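You operate a simulated robot arm through the tools that you are given. There is no shell and no other tool. Be economical: measure what you need, move in short steps, check, and stop when the job is done.

You run a simulated robot arm. Do the job below in one go: nothing can be reset, and whatever is moved stays where it is left.

Task
Pull the loose eyelet on the tester till it gives, then redo the hole by air.
Fine: clamp for the pull, open it after; same hole; air on only with the slide home, then off.

It is judged by the outcome, as a careful person would: the job done as asked, and still so three seconds after it is handed in. It fails if anything else is knocked over, pushed out of place, dropped, spilled or broken.

Robot
A 6-joint arm with a two-finger parallel gripper, fixed in place. Base frame: the origin is at the foot of the arm, x ahead of it, y to its left, z up. Lengths are in mm, angles in degrees, forces in N, time in s.
Its first joint turns from -166.0 to 166.0 degrees. Payload 3.91 kg.
Tool frame: the origin (TCP) lies between the finger pads and is the grasp point; the fingertips stand 30 mm ahead of it; z points along the fingers, y is the line along which they close. Largest opening 110 mm; finger width 20, thickness 10; the body of the gripper, 48 by 112 mm, starts 55 mm behind the TCP.
Orientation is told as [roll, pitch, yaw] about the base's x, y, z axes, in that order, counted from this pose: with the fingers straight down and closing along the base's y, the tool's x points along the base's -x, its y along +y and its z along -z.

Tools
- The arm moves only by the tool step_arm. Its argument "commands" is a list of rows, each a list of 3 entries, a list of its own where there are three numbers: the turn, a rotation vector about the tool's x, y, z in units of 45 degrees (1.0 is 45 degrees), then the shift along the tool's x, y, z in units of 250 mm (1.0 is 250 mm), then the closure, from 0 (fully open) to 1 (shut). In form: [[[wx, wy, wz], [x, y, z], fingers], ...]. A call has 1 to 20 rows; each row is the pose to reach, as a shift and turn from the pose commanded when the call began, along the tool's axes at that moment. A call with a number of a shift or a turn outside -1 to 1 is refused whole. A row lasts 0.2 s, in which the tool goes at most 50 mm and 8.6 degrees; a call with a longer step from one row to the next is refused whole, and so is a gripper value outside its range. Where a pose cannot be reached the arm comes as near as it can. A force on the tool above 90 N (or 10 N above the force at the start of the call, whichever is more), or a blocked arm, ends the call early, and 0.2 s more pass. Each finger travels about 45 mm/s and halts on what it meets, pressing with about 29 N; the grip force reading is that of the motor and also rises with nothing between the fingers. The clock runs only during rows and for 0.2 s after the last one: add rows that repeat a pose to give the fingers time. It gives the time, the measured TCP pose, the force on the tool (base axes), the opening and the grip force at its end, in the units of the frame above (readings bear some noise), and new pictures: "views" is both (left out), scene, wrist or none.
- Cameras (640 x 400 px; columns grow to the right, rows downward): "scene" is fixed at [401.3, -648.8, 1621]; the picture's right is [0.82, -0.58, 0.00], its down [-0.47, -0.67, -0.58] and it looks along [0.33, 0.47, -0.82] (base axes); focal length 312 px, centre (320, 200). "wrist" rides on the gripper at [77, 7, -114] in the tool frame; the picture's right is [-0.09, 1.00, 0.00], its down [-0.80, -0.07, -0.59] and it looks along [-0.59, -0.05, 0.80] (tool axes); focal length 270 px, centre (320, 200). There is no depth. A picture from a camera that has moved, and an enlarged one, comes with that camera's place and axes in the base frame and with its lens.
- raise_lower(by): slides the trunk up (or, below 0, down) by that many mm; the arm rides with it, the base frame stays. It gives what a move gives, with no picture.
- inspect(camera, box): a new picture of the part [left, top, right, bottom] of that camera's present view, enlarged. It takes no simulated time.
- hand_in(): hands the job in; it is judged then, once.

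Work in short steps. Places have to be worked out from the pictures, the camera data and where the tool is seen: move nearer, look again, correct. Check each grasp and each placing, and mend what went wrong. You have 120 turns and 170 pictures in all, those below and enlarged ones among them. Open the gripper and draw the arm clear of the work before you hand the job in, unless the task says otherwise.

The tools are called as a command line: name --argument value ..., lists and objects as JSON in quotes. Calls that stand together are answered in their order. step_arm: Moves the arm, as the interface text tells. Its arguments: {"type":"object","properties":{"commands":{"type":"array","items":{"type":"array"}},"views":{"type":"string","enum":["both","scene","wrist","none"]}},"required":["commands"]} The other tools are called the same way: raise_lower (by) slides the trunk up or down; inspect (camera, box) takes an enlarged picture of a part of a camera's view; hand_in () hands the job in.

At the start:

```text
clock: 0.0
eef_pos: [429.5, -284.4, 1292.5]
ee_rot: [0.0, -0.1, 0.0]
contact_force: [-0.1, 0.0, -0.9]
finger_gap: 109.8
gripper_force: 0.0
trunk travel left (down, up): [-575.0, 35.0]
```

scene: 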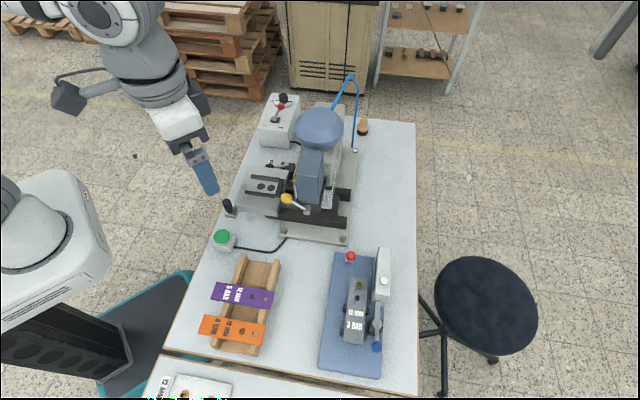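
wrist: 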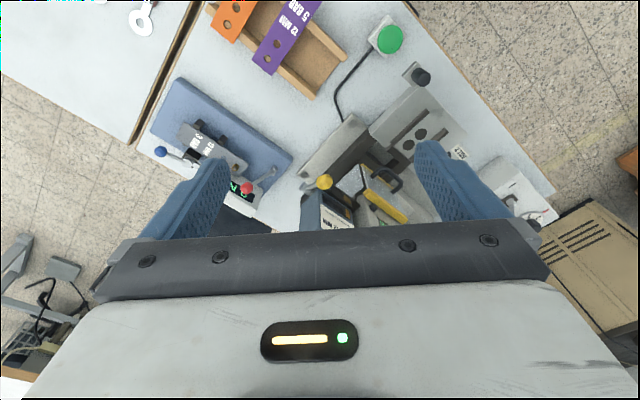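

I start by enlarging the parts of the scene to understand the devices.

inspect --camera "scene" --box '[210, 70, 390, 250]'

inspect --camera "scene" --box '[140, 230, 420, 400]'

inspect --camera "wrist" --box '[120, 0, 560, 250]'

```text
2.22 times, centred on (300, 160) of scene
camera zoom: at [401.3, -648.8, 1621.0], right [0.82, -0.58, 0.0], down [-0.47, -0.67, -0.58], along [0.33, 0.47, -0.82], focal length 692 px, centre (364, 289)
```

zoom: 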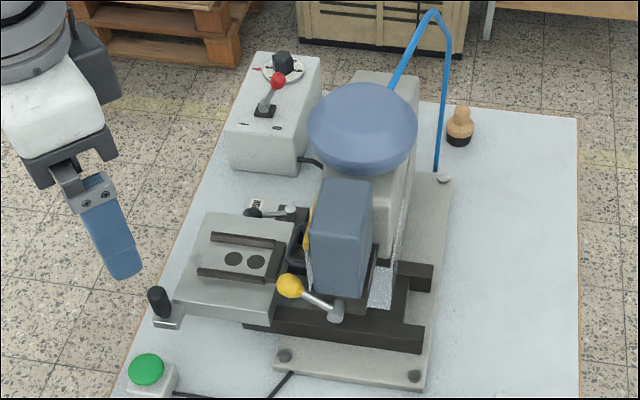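

```text
2.29 times, centred on (280, 315) of scene
camera zoom: at [401.3, -648.8, 1621.0], right [0.82, -0.58, 0.0], down [-0.47, -0.67, -0.58], along [0.33, 0.47, -0.82], focal length 712 px, centre (411, -63)
```

zoom: 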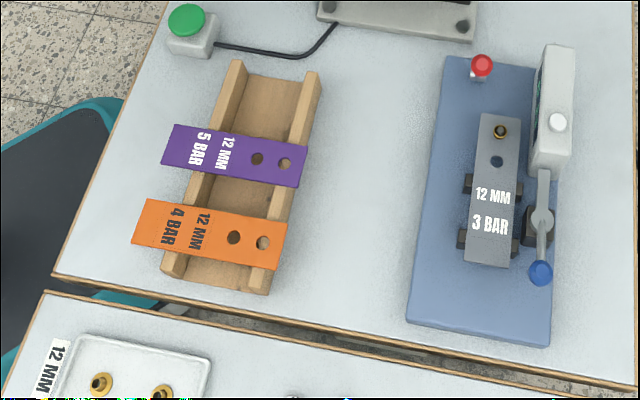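

```text
1.45 times, centred on (340, 125) of wrist
camera zoom: at [352.3, -275.8, 1406.7], right [0.09, 1.0, 0.0], down [0.8, -0.07, 0.59], along [0.59, -0.05, -0.8], focal length 393 px, centre (291, 309)
```

zoom: 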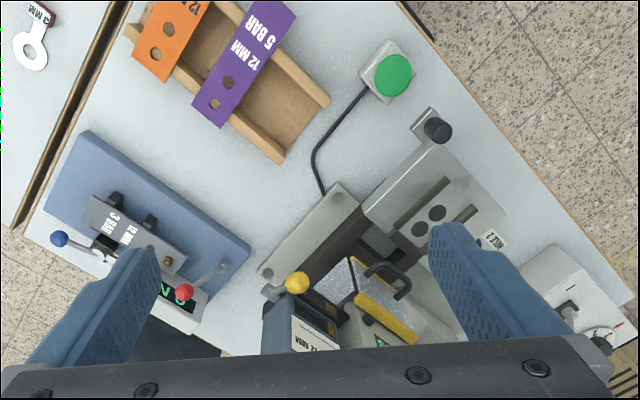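

The grey strip sits in the tester (blue base), with the air press behind it and eyelet trays on a second table. I'll move the wrist camera over the second table to see what's there.

step_arm --commands '[[[0, 0, 0], [0.1, -0.165, 0], 0], [[0, 0, 0], [0.2, -0.33, 0], 0], [[0, 0, 0], [0.3, -0.495, 0], 0], [[0, 0, 0], [0.4, -0.66, 0], 0], [[0, 0, 0], [0.4, -0.66, 0], 0]]' --views "wrist"

```text
clock: 1.2
eef_pos: [330.8, -452.0, 1293.7]
ee_rot: [0.0, 0.0, 0.0]
contact_force: [-0.3, 0.0, 1.0]
finger_gap: 109.8
gripper_force: 0.2
trunk travel left (down, up): [-575.0, 35.0]
camera wrist: at [253.9, -443.5, 1407.7], right [0.09, 1.0, 0.0], down [0.8, -0.07, 0.59], along [0.59, -0.05, -0.8], focal length 270 px, centre (320, 200)
```

wrist: 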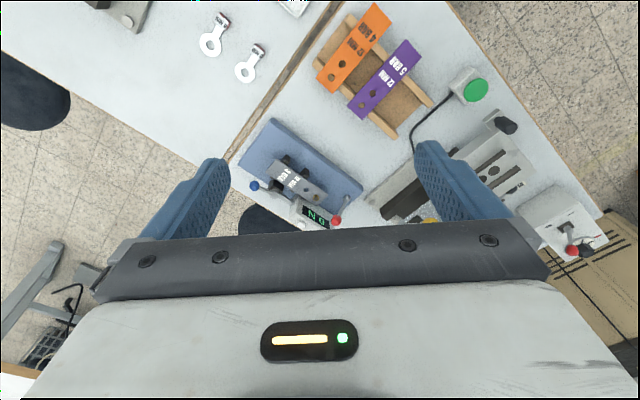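

More of the second table lies nearer the base (-x); I shift there.

step_arm --commands '[[[0, 0, 0], [0.18, -0.04, 0], 0], [[0, 0, 0], [0.36, -0.08, 0], 0], [[0, 0, 0], [0.54, -0.12, 0], 0], [[0, 0, 0], [0.72, -0.16, 0], 0], [[0, 0, 0], [0.9, -0.2, 0], 0], [[0, 0, 0], [0.9, -0.2, 0], 0]]' --views "wrist"

```text
clock: 2.6
eef_pos: [105.1, -500.3, 1292.6]
ee_rot: [0.0, 0.1, 0.0]
contact_force: [-0.1, -0.4, -0.7]
finger_gap: 109.9
gripper_force: 0.1
trunk travel left (down, up): [-575.0, 35.0]
camera wrist: at [27.8, -491.8, 1405.5], right [0.09, 1.0, 0.0], down [0.8, -0.07, 0.59], along [0.59, -0.05, -0.8], focal length 270 px, centre (320, 200)
```

wrist: 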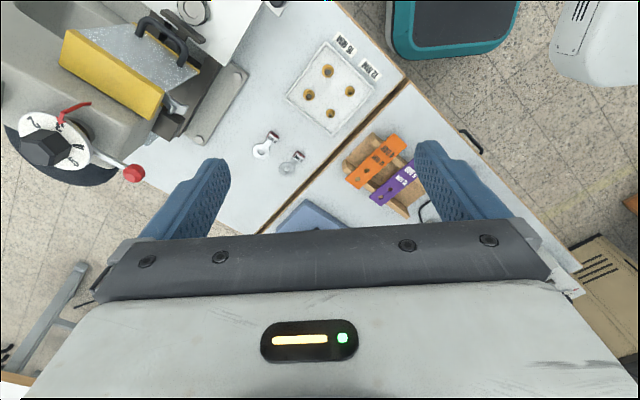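

There's a second press here with a dial. I enlarge this and move further along.

inspect --camera "wrist" --box '[0, 0, 420, 240]'

step_arm --commands '[[[0, 0, 0], [0.18, 0, 0], 0], [[0, 0, 0], [0.36, 0, 0], 0], [[0, 0, 0], [0.54, 0, 0], 0], [[0, 0, 0], [0.72, 0, 0], 0], [[0, 0, 0], [0.9, 0, 0], 0], [[0, 0, 0], [0.9, 0, 0], 0]]' --views "wrist"

```text
1.52 times, centred on (210, 120) of wrist
camera zoom: at [27.8, -491.8, 1405.5], right [0.09, 1.0, 0.0], down [0.8, -0.07, 0.59], along [0.59, -0.05, -0.8], focal length 412 px, centre (488, 322)
```

zoom: 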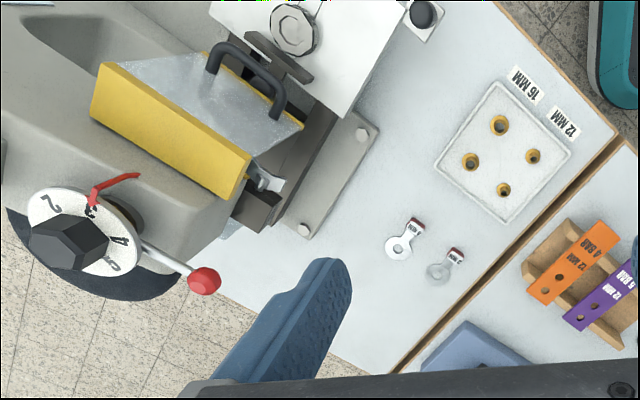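

```text
clock: 4.0
eef_pos: [-122.0, -499.0, 1291.1]
ee_rot: [-0.1, 0.0, 0.1]
contact_force: [0.9, -0.6, 0.5]
finger_gap: 110.3
gripper_force: 0.0
trunk travel left (down, up): [-575.0, 35.0]
camera wrist: at [-198.5, -490.7, 1405.0], right [0.09, 1.0, 0.0], down [0.8, -0.07, 0.59], along [0.59, -0.05, -0.8], focal length 270 px, centre (320, 200)
```

wrist: 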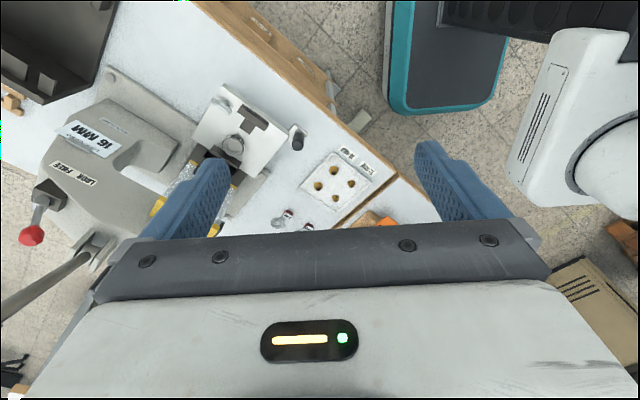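

Enlarge the second press labels and tray.

inspect --camera "wrist" --box '[0, 60, 240, 260]'

inspect --camera "wrist" --box '[180, 80, 400, 240]'

```text
2.00 times, centred on (120, 160) of wrist
camera zoom: at [-198.5, -490.7, 1405.0], right [0.09, 1.0, 0.0], down [0.8, -0.07, 0.59], along [0.59, -0.05, -0.8], focal length 541 px, centre (720, 280)
```

zoom: 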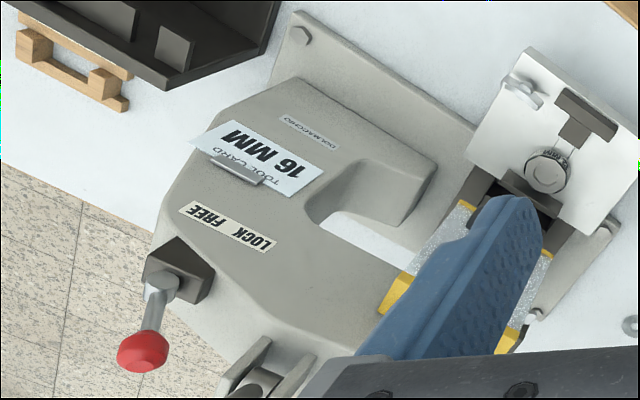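

```text
2.50 times, centred on (290, 160) of wrist
camera zoom: at [-198.5, -490.7, 1405.0], right [0.09, 1.0, 0.0], down [0.8, -0.07, 0.59], along [0.59, -0.05, -0.8], focal length 676 px, centre (395, 300)
```

zoom: 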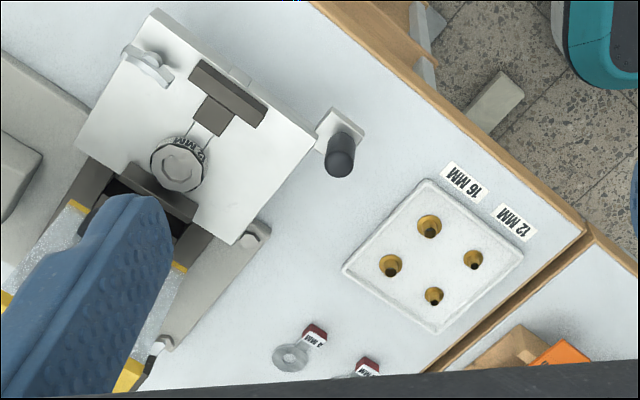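

Now back to table 1 to look closely at the air press (control box, labels, slide).

step_arm --commands '[[[0, 0, 0], [-0.18, 0.05, 0], 0], [[0, 0, 0], [-0.36, 0.1, 0], 0], [[0, 0, 0], [-0.54, 0.15, 0], 0], [[0, 0, 0], [-0.72, 0.2, 0], 0], [[0, 0, 0], [-0.9, 0.25, 0], 0], [[0, 0, 0], [-1.0, 0.4, 0], 0]]' --views "none"

step_arm --commands '[[[0, 0, 0], [-0.15, 0.12, 0], 0], [[0, 0, 0], [-0.3, 0.24, 0], 0], [[0, 0, 0], [-0.45, 0.36, 0], 0], [[0, 0, 0], [-0.6, 0.48, 0], 0], [[0, 0, 0], [-0.75, 0.6, 0], 0], [[0, 0, 0], [-0.9, 0.72, 0], 0], [[0, 0, 0], [-0.95, 0.85, 0], 0], [[0, 0, 0], [-0.95, 1.0, 0], 0], [[0, 0, 0], [-0.95, 1.0, 0], 0]]' --views "wrist"

```text
clock: 5.4
eef_pos: [130.7, -398.7, 1294.5]
ee_rot: [0.0, 0.1, 0.0]
contact_force: [-0.1, -0.2, 0.7]
finger_gap: 109.9
gripper_force: 0.1
trunk travel left (down, up): [-575.0, 35.0]
```

```text
clock: 7.4
eef_pos: [368.6, -148.4, 1292.8]
ee_rot: [0.0, -0.1, -0.1]
contact_force: [0.7, -0.2, 0.5]
finger_gap: 109.9
gripper_force: 0.2
trunk travel left (down, up): [-575.0, 35.0]
camera wrist: at [291.3, -141.3, 1406.5], right [0.09, 1.0, 0.0], down [0.8, -0.07, 0.59], along [0.59, -0.05, -0.8], focal length 270 px, centre (320, 200)
```

wrist: 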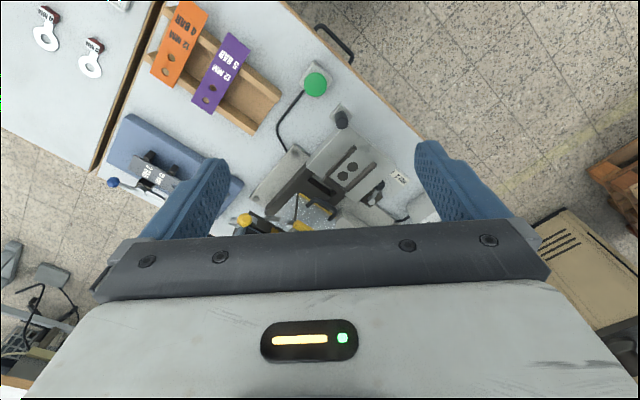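

Tilt the tool so the camera looks toward the press more horizontally.

step_arm --commands '[[[0, -0.18, 0], [0, 0, 0], 0], [[0, -0.36, 0], [0, 0, 0], 0], [[0, -0.54, 0], [0, 0, 0], 0], [[0, -0.7, 0], [0, 0, 0], 0], [[0, -0.7, 0], [0, 0, 0], 0]]' --views "wrist"

```text
clock: 8.6
eef_pos: [367.0, -148.9, 1294.2]
ee_rot: [0.1, -31.7, 0.0]
contact_force: [0.0, -0.3, 0.5]
finger_gap: 109.8
gripper_force: 0.1
trunk travel left (down, up): [-575.0, 35.0]
camera wrist: at [241.7, -140.9, 1349.7], right [0.08, 1.0, 0.05], down [0.37, -0.07, 0.93], along [0.93, -0.05, -0.37], focal length 270 px, centre (320, 200)
```

wrist: 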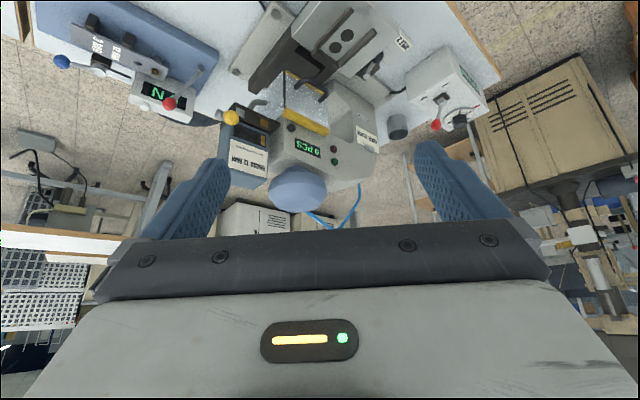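

inspect --camera "wrist" --box '[200, 0, 400, 220]'

inspect --camera "wrist" --box '[370, 30, 500, 150]'

inspect --camera "wrist" --box '[40, 0, 240, 130]'

```text
1.82 times, centred on (300, 110) of wrist
camera zoom: at [241.7, -140.9, 1349.7], right [0.08, 1.0, 0.05], down [0.37, -0.07, 0.93], along [0.93, -0.05, -0.37], focal length 491 px, centre (356, 364)
```

zoom: 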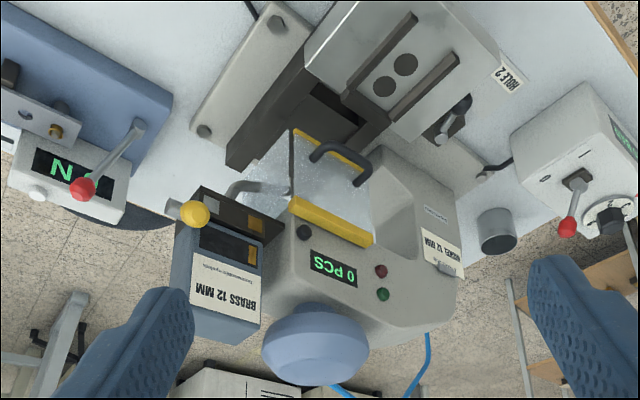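

```text
3.33 times, centred on (435, 90) of wrist
camera zoom: at [241.7, -140.9, 1349.7], right [0.08, 1.0, 0.05], down [0.37, -0.07, 0.93], along [0.93, -0.05, -0.37], focal length 901 px, centre (-63, 567)
```

zoom: 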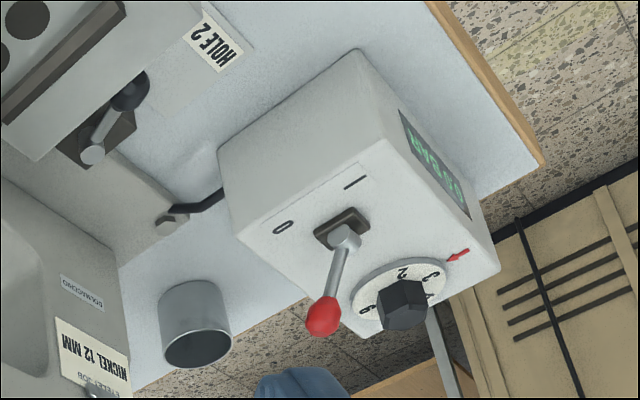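

```text
3.08 times, centred on (140, 65) of wrist
camera zoom: at [241.7, -140.9, 1349.7], right [0.08, 1.0, 0.05], down [0.37, -0.07, 0.93], along [0.93, -0.05, -0.37], focal length 832 px, centre (874, 615)
```

zoom: 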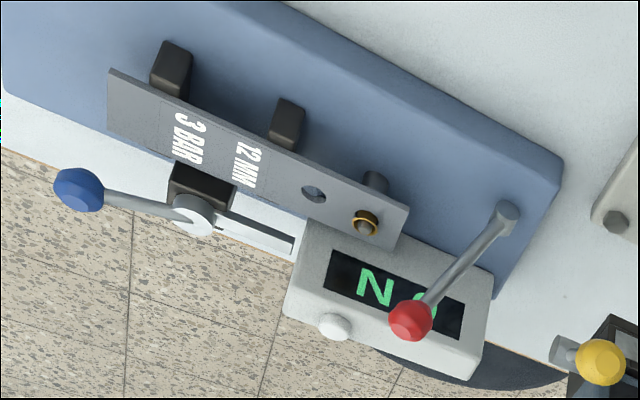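

I need closer looks at the magazine, counter, cards and slide; move ~110 mm forward.

step_arm --commands '[[[0, 0, 0], [-0.12, 0, 0.074], 0], [[0, 0, 0], [-0.24, 0, 0.148], 0], [[0, 0, 0], [-0.36, 0, 0.222], 0], [[0, 0, 0], [-0.36, 0, 0.222], 0]]' --views "wrist"

inspect --camera "wrist" --box '[200, 0, 420, 230]'

```text
clock: 9.6
eef_pos: [472.0, -148.7, 1292.3]
ee_rot: [0.0, -31.4, 0.0]
contact_force: [0.4, -0.2, -0.8]
finger_gap: 110.1
gripper_force: 0.2
trunk travel left (down, up): [-575.0, 35.0]
camera wrist: at [346.5, -141.5, 1347.9], right [0.07, 1.0, 0.05], down [0.37, -0.07, 0.93], along [0.93, -0.05, -0.38], focal length 270 px, centre (320, 200)
```

wrist: 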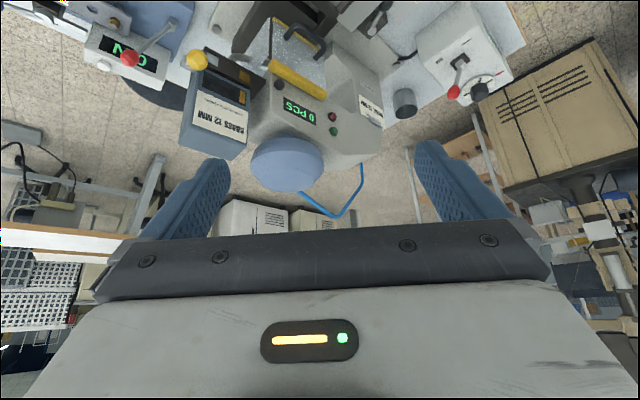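

```text
1.74 times, centred on (310, 115) of wrist
camera zoom: at [346.5, -141.5, 1347.9], right [0.07, 1.0, 0.05], down [0.37, -0.07, 0.93], along [0.93, -0.05, -0.38], focal length 470 px, centre (337, 348)
```

zoom: 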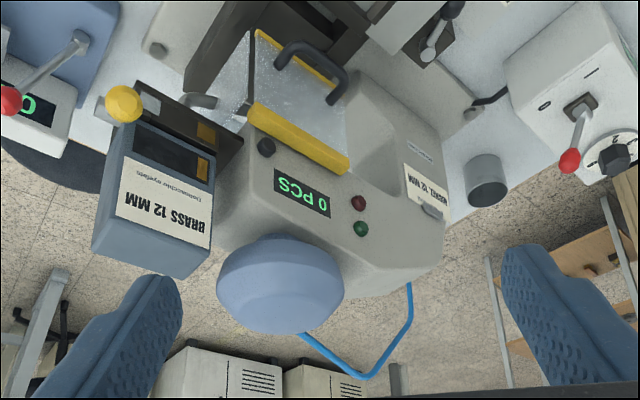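

inspect --camera "wrist" --box '[175, 40, 275, 160]'

inspect --camera "wrist" --box '[300, 60, 400, 160]'

inspect --camera "wrist" --box '[410, 20, 530, 110]'

```text
3.33 times, centred on (225, 100) of wrist
camera zoom: at [346.5, -141.5, 1347.9], right [0.07, 1.0, 0.05], down [0.37, -0.07, 0.93], along [0.93, -0.05, -0.38], focal length 901 px, centre (637, 533)
```

zoom: 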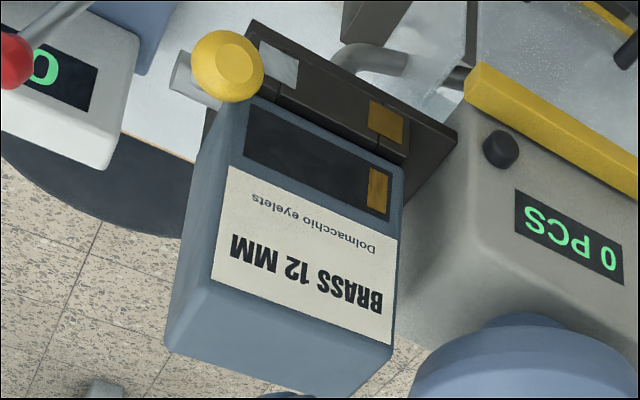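

```text
4.00 times, centred on (350, 110) of wrist
camera zoom: at [346.5, -141.5, 1347.9], right [0.07, 1.0, 0.05], down [0.37, -0.07, 0.93], along [0.93, -0.05, -0.38], focal length 1081 px, centre (200, 560)
```

zoom: 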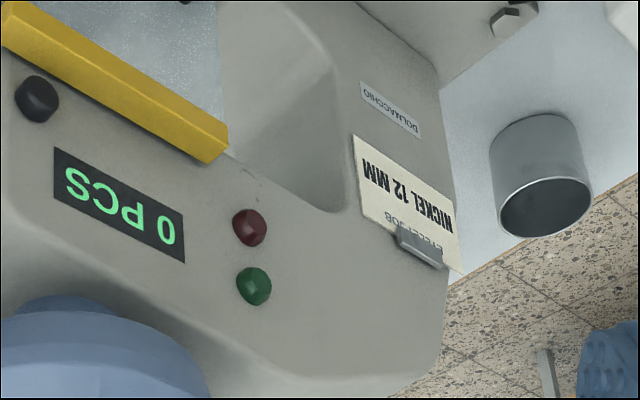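

```text
4.44 times, centred on (470, 65) of wrist
camera zoom: at [346.5, -141.5, 1347.9], right [0.07, 1.0, 0.05], down [0.37, -0.07, 0.93], along [0.93, -0.05, -0.38], focal length 1201 px, centre (-347, 800)
```

zoom: 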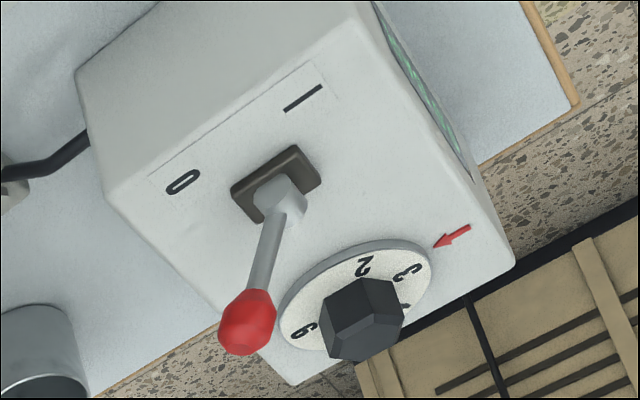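

Job card says NICKEL 12 MM; magazine currently looks set to brass. Now look straight down on the slide plate and die nest.

step_arm --commands '[[[0, 0.18, 0], [-0.02, 0.02, 0.1], 0], [[0, 0.36, 0], [-0.04, 0.04, 0.2], 0], [[0, 0.54, 0], [-0.06, 0.06, 0.3], 0], [[0, 0.7, 0], [-0.08, 0.076, 0.387], 0], [[0, 0.7, 0], [-0.08, 0.076, 0.387], 0]]' --views "wrist"

inspect --camera "wrist" --box '[160, 0, 480, 230]'

```text
clock: 10.8
eef_pos: [540.5, -130.2, 1219.7]
ee_rot: [0.0, 0.0, -0.1]
contact_force: [-1.2, 0.0, -0.7]
finger_gap: 110.0
gripper_force: 0.0
trunk travel left (down, up): [-575.0, 35.0]
camera wrist: at [463.3, -121.7, 1333.6], right [0.09, 1.0, 0.0], down [0.8, -0.07, 0.59], along [0.59, -0.05, -0.8], focal length 270 px, centre (320, 200)
```

wrist: 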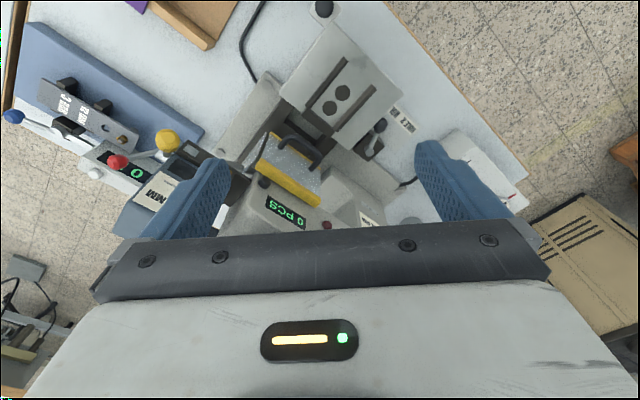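

```text
1.74 times, centred on (320, 115) of wrist
camera zoom: at [463.3, -121.7, 1333.6], right [0.09, 1.0, 0.0], down [0.8, -0.07, 0.59], along [0.59, -0.05, -0.8], focal length 470 px, centre (320, 348)
```

zoom: 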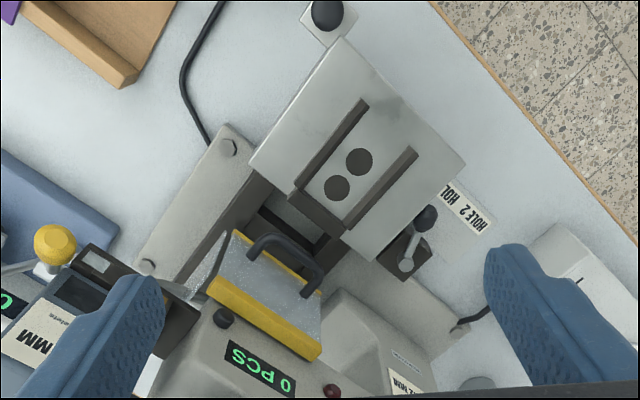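

inspect --camera "wrist" --box '[340, 80, 430, 170]'

inspect --camera "wrist" --box '[100, 110, 260, 220]'

inspect --camera "wrist" --box '[0, 50, 180, 190]'

```text
4.44 times, centred on (385, 125) of wrist
camera zoom: at [463.3, -121.7, 1333.6], right [0.09, 1.0, 0.0], down [0.8, -0.07, 0.59], along [0.59, -0.05, -0.8], focal length 1201 px, centre (31, 533)
```

zoom: 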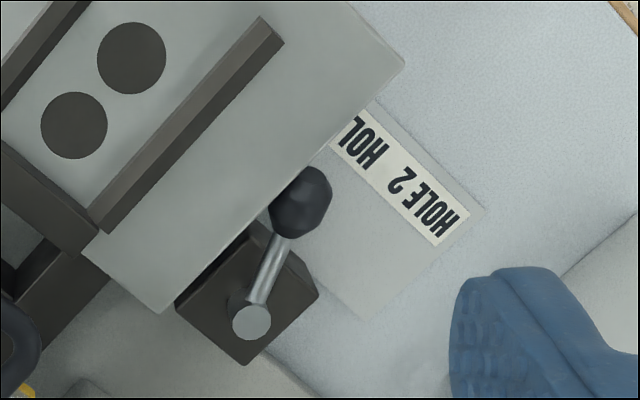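

```text
3.64 times, centred on (180, 165) of wrist
camera zoom: at [463.3, -121.7, 1333.6], right [0.09, 1.0, 0.0], down [0.8, -0.07, 0.59], along [0.59, -0.05, -0.8], focal length 983 px, centre (829, 327)
```

zoom: 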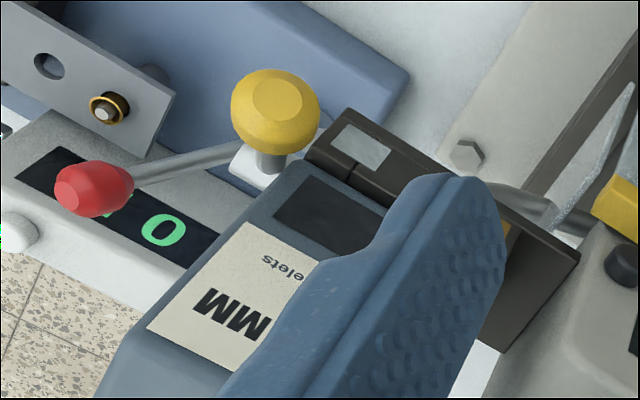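

```text
2.86 times, centred on (90, 120) of wrist
camera zoom: at [463.3, -121.7, 1333.6], right [0.09, 1.0, 0.0], down [0.8, -0.07, 0.59], along [0.59, -0.05, -0.8], focal length 772 px, centre (977, 429)
```

zoom: 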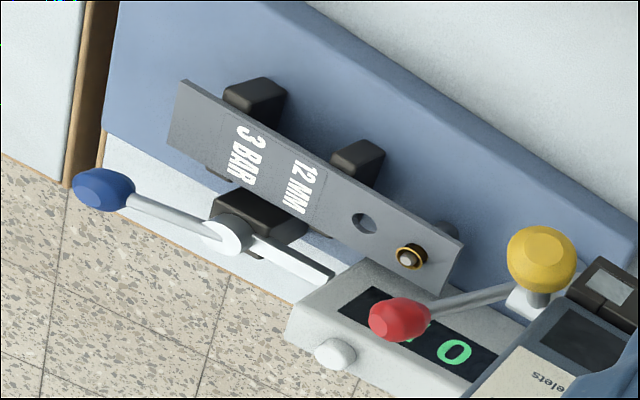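

Lever seems to point at HOLE 1. Now examine the tester closer: move over toward it, staying high and back from the press.

step_arm --commands '[[[0, 0, 0], [0.12, -0.12, -0.1], 0], [[0, 0, 0], [0.16, -0.3, -0.1], 0], [[0, 0, 0], [0.16, -0.48, -0.1], 0], [[0, 0, 0], [0.16, -0.66, -0.1], 0], [[0, 0, 0], [0.16, -0.84, -0.1], 0], [[0, 0, 0], [0.16, -1.0, -0.1], 0], [[0, 0, 0], [0.16, -1.0, -0.1], 0]]' --views "none"

step_arm --commands '[[[0, 0, 0], [0, -0.16, 0.1], 0], [[0, 0, 0], [0, -0.32, 0.2], 0], [[0, 0, 0], [0, -0.48, 0.35], 0], [[0, 0, 0], [0, -0.48, 0.35], 0]]' --views "wrist"

inspect --camera "wrist" --box '[180, 0, 480, 230]'

```text
clock: 12.4
eef_pos: [499.2, -378.9, 1247.1]
ee_rot: [0.1, 0.0, 0.0]
contact_force: [0.2, 0.8, -0.5]
finger_gap: 110.0
gripper_force: 0.0
trunk travel left (down, up): [-575.0, 35.0]
```

```text
refused: row 3 steps farther than a row can; nothing moved
```

```text
1.74 times, centred on (330, 115) of wrist
camera zoom: at [422.2, -370.9, 1360.6], right [0.09, 1.0, 0.0], down [0.8, -0.07, 0.59], along [0.59, -0.05, -0.8], focal length 470 px, centre (303, 348)
```

zoom: 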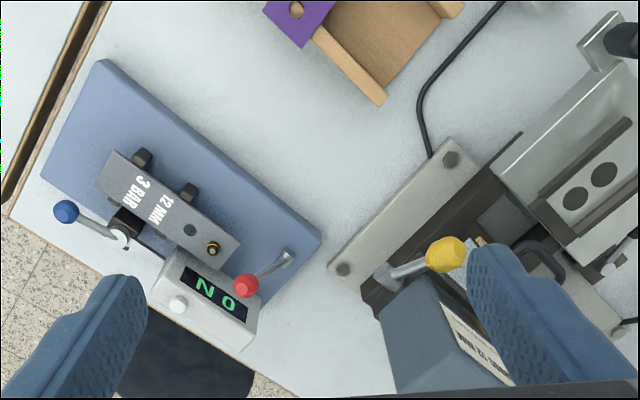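

Redo with smaller steps, going down nearer the tester.

step_arm --commands '[[[0, 0, 0], [0, -0.14, 0.1], 0], [[0, 0, 0], [0, -0.28, 0.2], 0], [[0, 0, 0], [0, -0.42, 0.3], 0], [[0, 0, 0], [0, -0.48, 0.4], 0], [[0, 0, 0], [0, -0.48, 0.4], 0]]' --views "wrist"

inspect --camera "wrist" --box '[200, 30, 440, 230]'

```text
clock: 13.6
eef_pos: [499.2, -500.7, 1146.9]
ee_rot: [0.0, 0.0, 0.0]
contact_force: [1.1, 0.7, 0.0]
finger_gap: 110.0
gripper_force: 0.1
trunk travel left (down, up): [-575.0, 35.0]
camera wrist: at [422.9, -491.9, 1261.3], right [0.09, 1.0, 0.0], down [0.8, -0.07, 0.59], along [0.59, -0.05, -0.8], focal length 270 px, centre (320, 200)
```

wrist: 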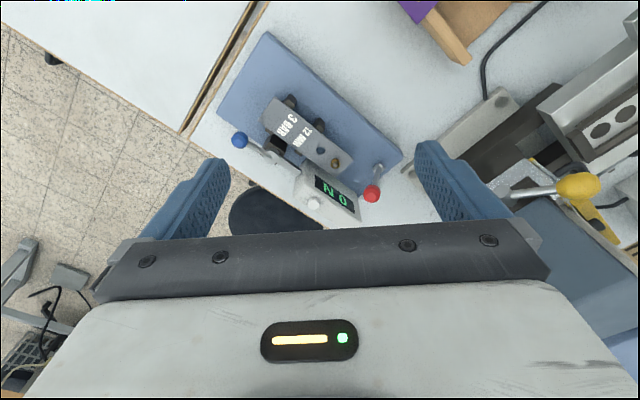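

```text
2.00 times, centred on (320, 130) of wrist
camera zoom: at [422.9, -491.9, 1261.3], right [0.09, 1.0, 0.0], down [0.8, -0.07, 0.59], along [0.59, -0.05, -0.8], focal length 541 px, centre (320, 340)
```

zoom: 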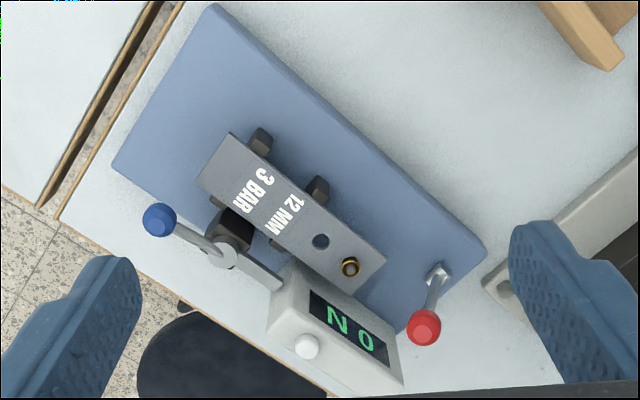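

Red pull knob triangulates to about (630,-441,971). I enlarge the tester from the scene camera for its mechanism.

inspect --camera "scene" --box '[310, 235, 410, 385]'

inspect --camera "wrist" --box '[220, 110, 400, 225]'

```text
2.67 times, centred on (360, 310) of scene
camera zoom: at [401.3, -648.8, 1621.0], right [0.82, -0.58, 0.0], down [-0.47, -0.67, -0.58], along [0.33, 0.47, -0.82], focal length 831 px, centre (213, -93)
```

zoom: 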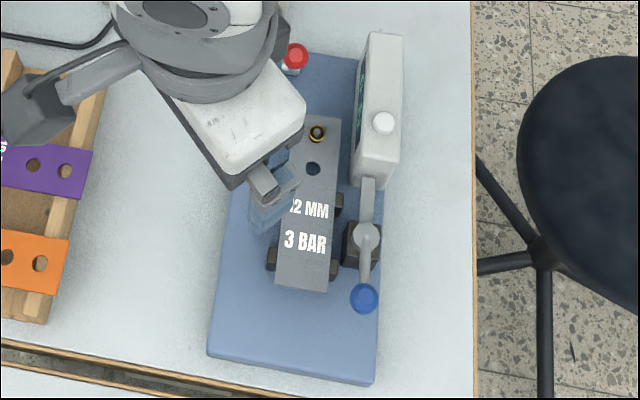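

```text
3.48 times, centred on (310, 168) of wrist
camera zoom: at [422.9, -491.9, 1261.3], right [0.09, 1.0, 0.0], down [0.8, -0.07, 0.59], along [0.59, -0.05, -0.8], focal length 940 px, centre (355, 313)
```

zoom: 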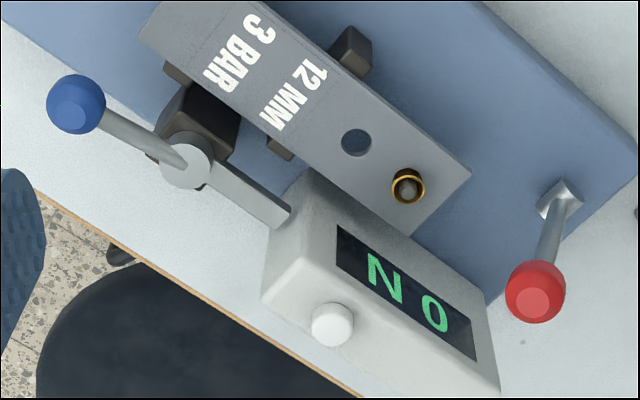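

The clamp is a swing bar (handle with blue knob ~(570,-618,909), pivot ~(608,-580)), now swung parallel to the strip = open. I yaw the tool -45° to align with the tester axes and view again.

step_arm --commands '[[[0, 0, 0.19], [-0.04, 0.04, 0], 0], [[0, 0, 0.38], [-0.084, 0.084, 0.02], 0], [[0, 0, 0.57], [-0.084, 0.084, 0.03], 0], [[0, 0, 0.76], [-0.084, 0.084, 0.03], 0], [[0, 0, 0.95], [-0.084, 0.084, 0.03], 0], [[0, 0, 1.0], [-0.084, 0.084, 0.03], 0], [[0, 0, 1.0], [-0.084, 0.084, 0.03], 0]]' --views "wrist"

inspect --camera "wrist" --box '[200, 60, 440, 220]'

```text
clock: 15.2
eef_pos: [521.5, -479.7, 1139.4]
ee_rot: [0.0, 0.0, -44.9]
contact_force: [-0.2, 0.2, 0.5]
finger_gap: 110.2
gripper_force: 0.0
trunk travel left (down, up): [-575.0, 35.0]
camera wrist: at [471.9, -418.4, 1251.8], right [0.77, 0.64, 0.0], down [0.52, -0.62, 0.59], along [0.38, -0.46, -0.8], focal length 270 px, centre (320, 200)
```

wrist: 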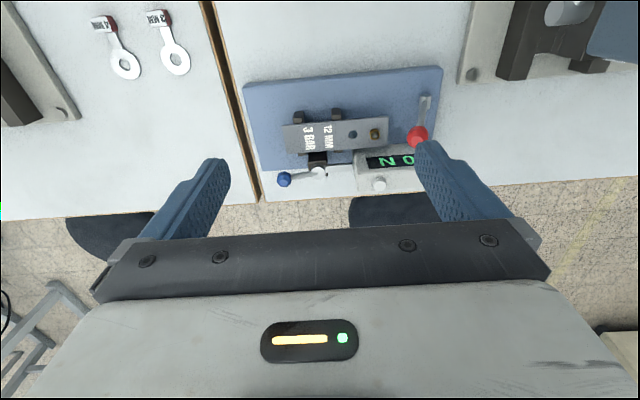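

```text
2.50 times, centred on (320, 140) of wrist
camera zoom: at [471.9, -418.4, 1251.8], right [0.77, 0.64, 0.0], down [0.52, -0.62, 0.59], along [0.38, -0.46, -0.8], focal length 676 px, centre (320, 350)
```

zoom: 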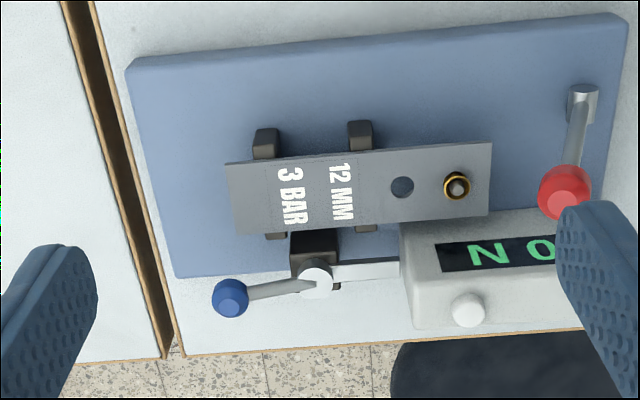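

I'm approaching for a closer view of the pull lever's hinge.

step_arm --commands '[[[0, 0, 0], [-0.07, 0.1, 0.14], 0], [[0, 0, 0], [-0.139, 0.195, 0.28], 0], [[0, 0, 0], [-0.139, 0.195, 0.32], 0], [[0, 0, 0], [-0.139, 0.195, 0.32], 0]]' --views "wrist"

inspect --camera "wrist" --box '[260, 50, 440, 220]'

```text
clock: 16.2
eef_pos: [580.1, -468.3, 1057.0]
ee_rot: [-0.1, 0.0, -45.0]
contact_force: [-0.4, -0.5, 0.5]
finger_gap: 110.1
gripper_force: 0.1
trunk travel left (down, up): [-575.0, 35.0]
camera wrist: at [530.7, -408.3, 1171.1], right [0.77, 0.64, 0.0], down [0.52, -0.62, 0.59], along [0.38, -0.46, -0.8], focal length 270 px, centre (320, 200)
```

wrist: 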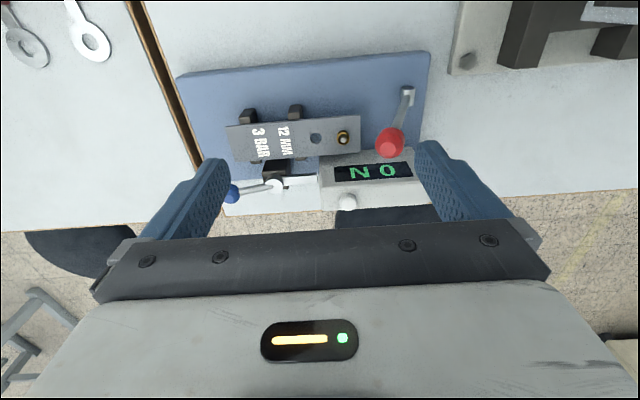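

```text
2.35 times, centred on (350, 135) of wrist
camera zoom: at [530.7, -408.3, 1171.1], right [0.77, 0.64, 0.0], down [0.52, -0.62, 0.59], along [0.38, -0.46, -0.8], focal length 636 px, centre (249, 353)
```

zoom: 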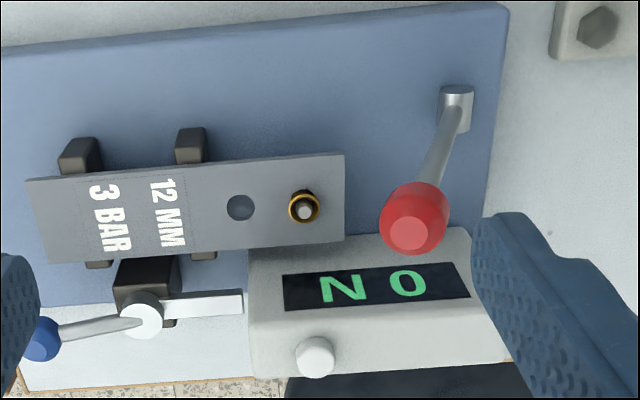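

Lever hinge axis lies across the strip, so the lever swings along the strip direction away from it. First the clamp: I close the fingers into a stick, tilt outward and go beside the blue handle's inner side (high first).

step_arm --commands '[[[0, -0.16, 0], [-0.007, -0.1, 0.03], 0.5], [[0, -0.32, 0], [-0.014, -0.2, 0.07], 1], [[0, -0.48, 0], [-0.02, -0.3, 0.11], 1], [[0, -0.64, 0], [-0.027, -0.4, 0.15], 1], [[0, -0.8, 0], [-0.034, -0.486, 0.188], 1], [[0, -0.8, 0], [-0.034, -0.486, 0.188], 1]]' --views "both"

inspect --camera "scene" --box '[250, 235, 410, 395]'

```text
clock: 17.6
eef_pos: [503.6, -560.1, 1012.6]
ee_rot: [-0.1, -36.1, -45.0]
contact_force: [-0.2, -0.3, -1.1]
finger_gap: 0.2
gripper_force: 12.5
trunk travel left (down, up): [-575.0, 35.0]
camera wrist: at [415.7, -462.8, 1058.4], right [0.75, 0.65, 0.05], down [0.16, -0.26, 0.95], along [0.64, -0.71, -0.3], focal length 270 px, centre (320, 200)
```

scene: 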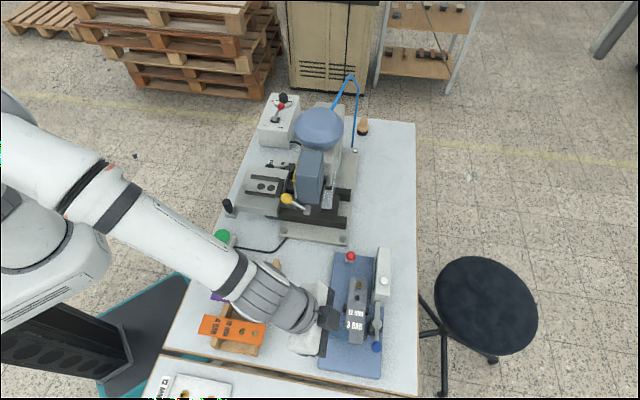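
wrist: 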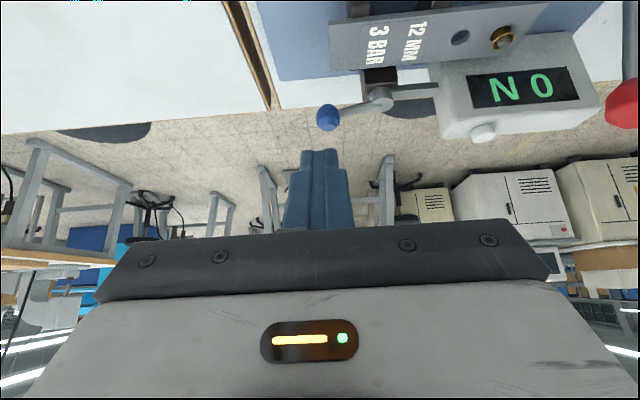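

```text
2.50 times, centred on (330, 315) of scene
camera zoom: at [401.3, -648.8, 1621.0], right [0.82, -0.58, 0.0], down [-0.47, -0.67, -0.58], along [0.33, 0.47, -0.82], focal length 779 px, centre (295, -88)
```

zoom: 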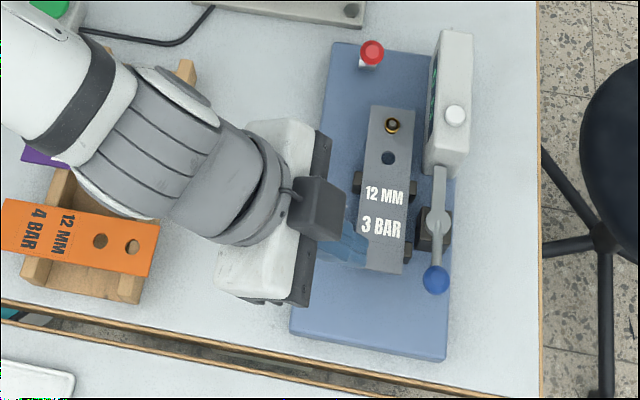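

Knob confirmed at (569,-617,910), pivot (604,-581). Descend beside the knob on its inner side, just beyond the strip's end.

step_arm --commands '[[[0, 0, 0], [0.022, -0.01, 0.13], 1], [[0, 0, 0], [0.044, -0.01, 0.26], 1], [[0, 0, 0], [0.066, -0.01, 0.386], 1], [[0, 0, 0], [0.066, -0.01, 0.386], 1]]' --views "both"

inspect --camera "scene" --box '[320, 280, 410, 380]'

```text
clock: 18.6
eef_pos: [530.1, -592.0, 925.5]
ee_rot: [0.0, -36.0, -45.1]
contact_force: [-0.2, 0.1, 0.1]
finger_gap: 0.0
gripper_force: 28.8
trunk travel left (down, up): [-575.0, 35.0]
camera wrist: at [442.7, -494.7, 971.5], right [0.75, 0.65, 0.05], down [0.16, -0.26, 0.95], along [0.64, -0.71, -0.3], focal length 270 px, centre (320, 200)
```

scene: 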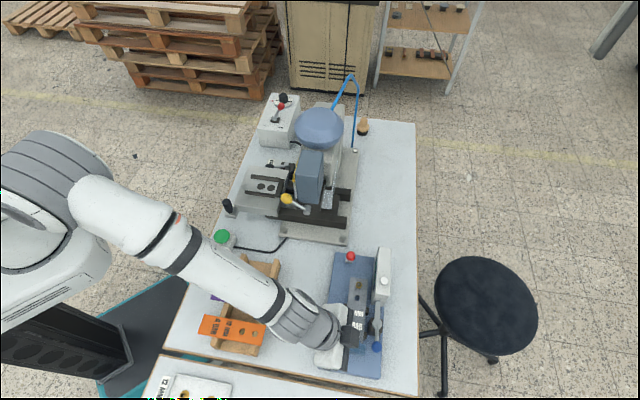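
wrist: 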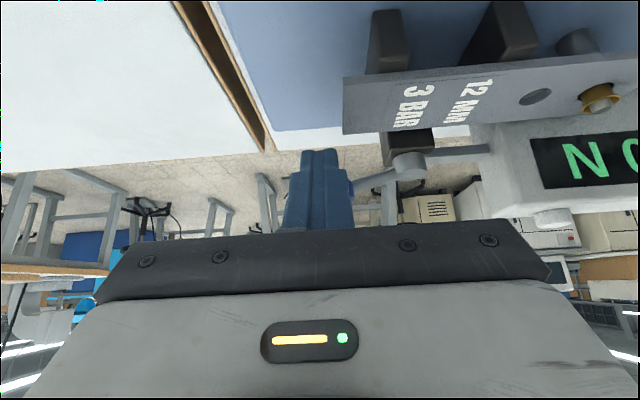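

```text
4.00 times, centred on (365, 330) of scene
camera zoom: at [401.3, -648.8, 1621.0], right [0.82, -0.58, 0.0], down [-0.47, -0.67, -0.58], along [0.33, 0.47, -0.82], focal length 1246 px, centre (140, -320)
```

zoom: 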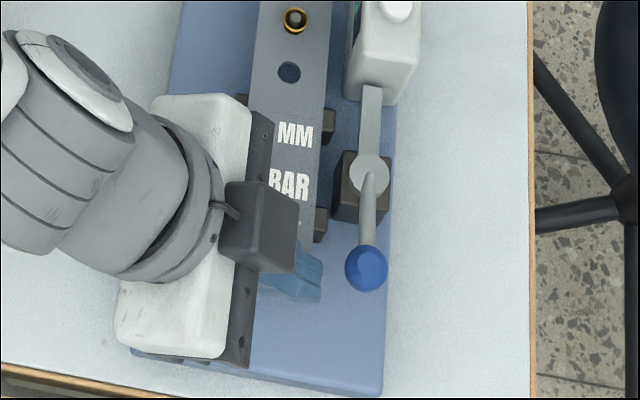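

The stick is beside the knob with no contact. Push the knob outward along its arc, half way.

step_arm --commands '[[[0, 0, 0], [-0.024, 0, 0.018], 1], [[0, 0, 0], [-0.048, 0, 0.035], 1], [[0, 0, 0], [-0.075, 0.012, 0.055], 1], [[0, 0, 0], [-0.1, 0.025, 0.073], 1], [[0, 0, 0], [-0.13, 0.033, 0.095], 1], [[0, 0, 0], [-0.155, 0.042, 0.113], 1]]' --views "scene"

inspect --camera "scene" --box '[320, 280, 410, 380]'

```text
clock: 20.0
eef_pos: [572.0, -620.4, 924.2]
ee_rot: [0.0, -36.0, -45.0]
contact_force: [0.5, -1.0, -1.3]
finger_gap: 0.0
gripper_force: 28.8
trunk travel left (down, up): [-575.0, 35.0]
```

scene: 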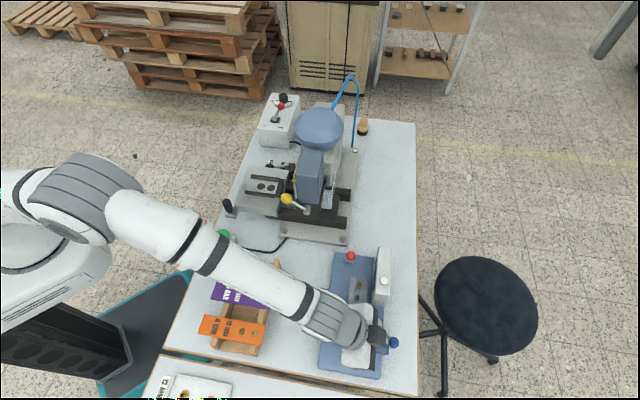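

```text
4.00 times, centred on (365, 330) of scene
camera zoom: at [401.3, -648.8, 1621.0], right [0.82, -0.58, 0.0], down [-0.47, -0.67, -0.58], along [0.33, 0.47, -0.82], focal length 1246 px, centre (140, -320)
```

zoom: 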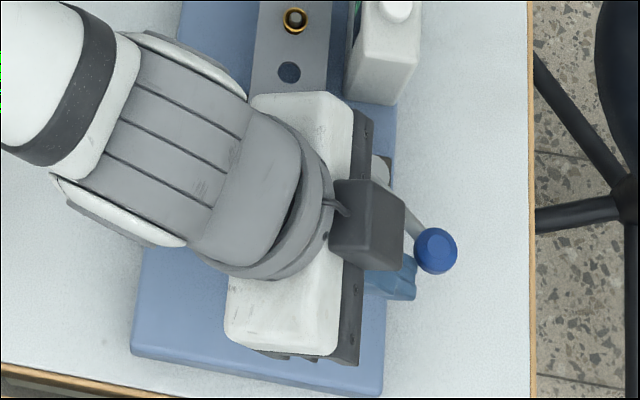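

Handle moves well (~50° so far). Continue the arc toward the end.

step_arm --commands '[[[0, 0, 0], [-0.022, 0.022, 0.016], 1], [[0, 0, 0], [-0.045, 0.044, 0.032], 1], [[0, 0, 0], [-0.062, 0.074, 0.045], 1], [[0, 0, 0], [-0.08, 0.104, 0.058], 1], [[0, 0, 0], [-0.085, 0.122, 0.061], 1], [[0, 0, 0], [-0.087, 0.14, 0.063], 1]]' --views "both"

inspect --camera "scene" --box '[320, 280, 410, 380]'

```text
clock: 21.4
eef_pos: [599.4, -621.7, 922.7]
ee_rot: [0.4, -35.7, -45.9]
contact_force: [-70.5, -8.8, -5.7]
finger_gap: 0.0
gripper_force: 28.5
trunk travel left (down, up): [-575.0, 35.0]
camera wrist: at [513.9, -522.3, 970.1], right [0.76, 0.64, 0.06], down [0.16, -0.27, 0.95], along [0.63, -0.72, -0.31], focal length 270 px, centre (320, 200)
```

scene: 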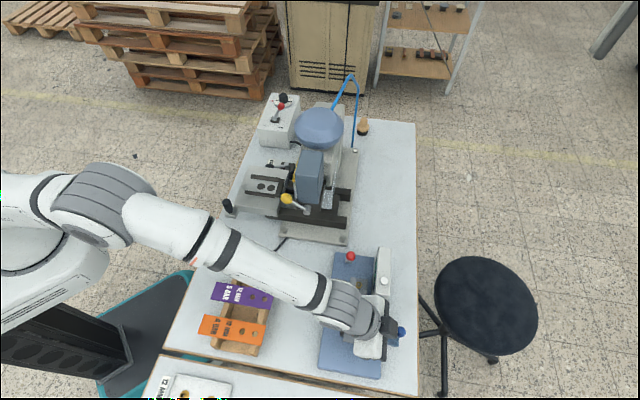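
wrist: 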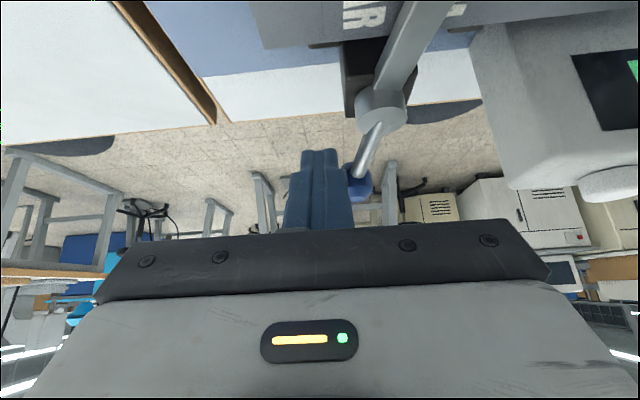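

```text
4.00 times, centred on (365, 330) of scene
camera zoom: at [401.3, -648.8, 1621.0], right [0.82, -0.58, 0.0], down [-0.47, -0.67, -0.58], along [0.33, 0.47, -0.82], focal length 1246 px, centre (140, -320)
```

zoom: 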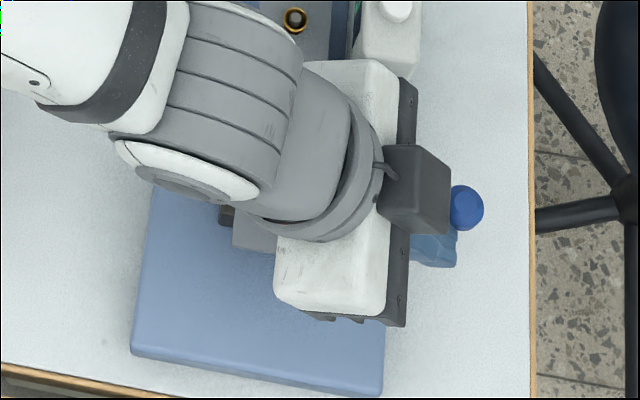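

The bar swung over the strip and met its stop (70 N). Back off and retreat upward, then check the clamp.

step_arm --commands '[[[0, 0, 0], [0, -0.1, 0], 1], [[0, 0, 0], [0, -0.12, -0.15], 1], [[0, 0, 0], [0, -0.12, -0.34], 1], [[0, 0.15, 0], [0, -0.12, -0.5], 1], [[0, 0.32, 0], [0, -0.12, -0.6], 1], [[0, 0.5, 0], [0, -0.12, -0.7], 1], [[0, 0.5, 0], [0, -0.12, -0.7], 1]]' --views "both"

inspect --camera "wrist" --box '[240, 0, 520, 220]'

```text
clock: 23.0
eef_pos: [521.5, -564.0, 1067.1]
ee_rot: [-0.1, -13.3, -45.0]
contact_force: [-0.3, 0.2, -0.5]
finger_gap: 0.0
gripper_force: 29.4
trunk travel left (down, up): [-575.0, 35.0]
camera wrist: at [455.1, -486.1, 1158.8], right [0.77, 0.64, 0.02], down [0.4, -0.5, 0.76], along [0.5, -0.58, -0.64], focal length 270 px, centre (320, 200)
```

scene: 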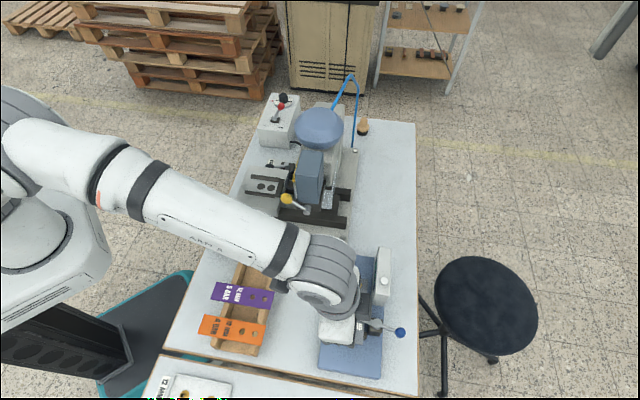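
wrist: 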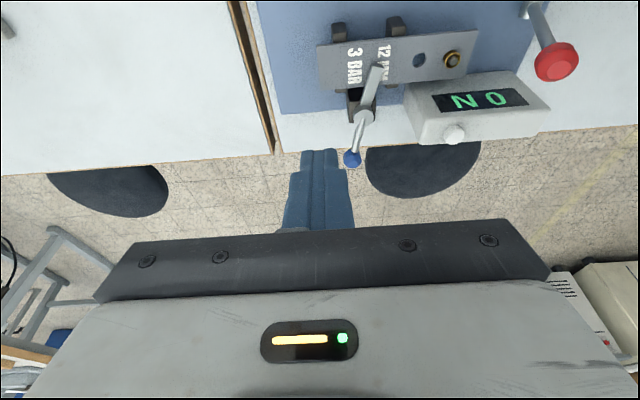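

```text
1.82 times, centred on (380, 110) of wrist
camera zoom: at [455.1, -486.1, 1158.8], right [0.77, 0.64, 0.02], down [0.4, -0.5, 0.76], along [0.5, -0.58, -0.64], focal length 491 px, centre (211, 364)
```

zoom: 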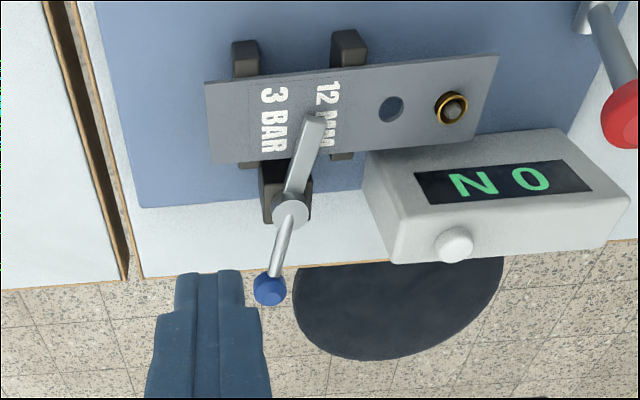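

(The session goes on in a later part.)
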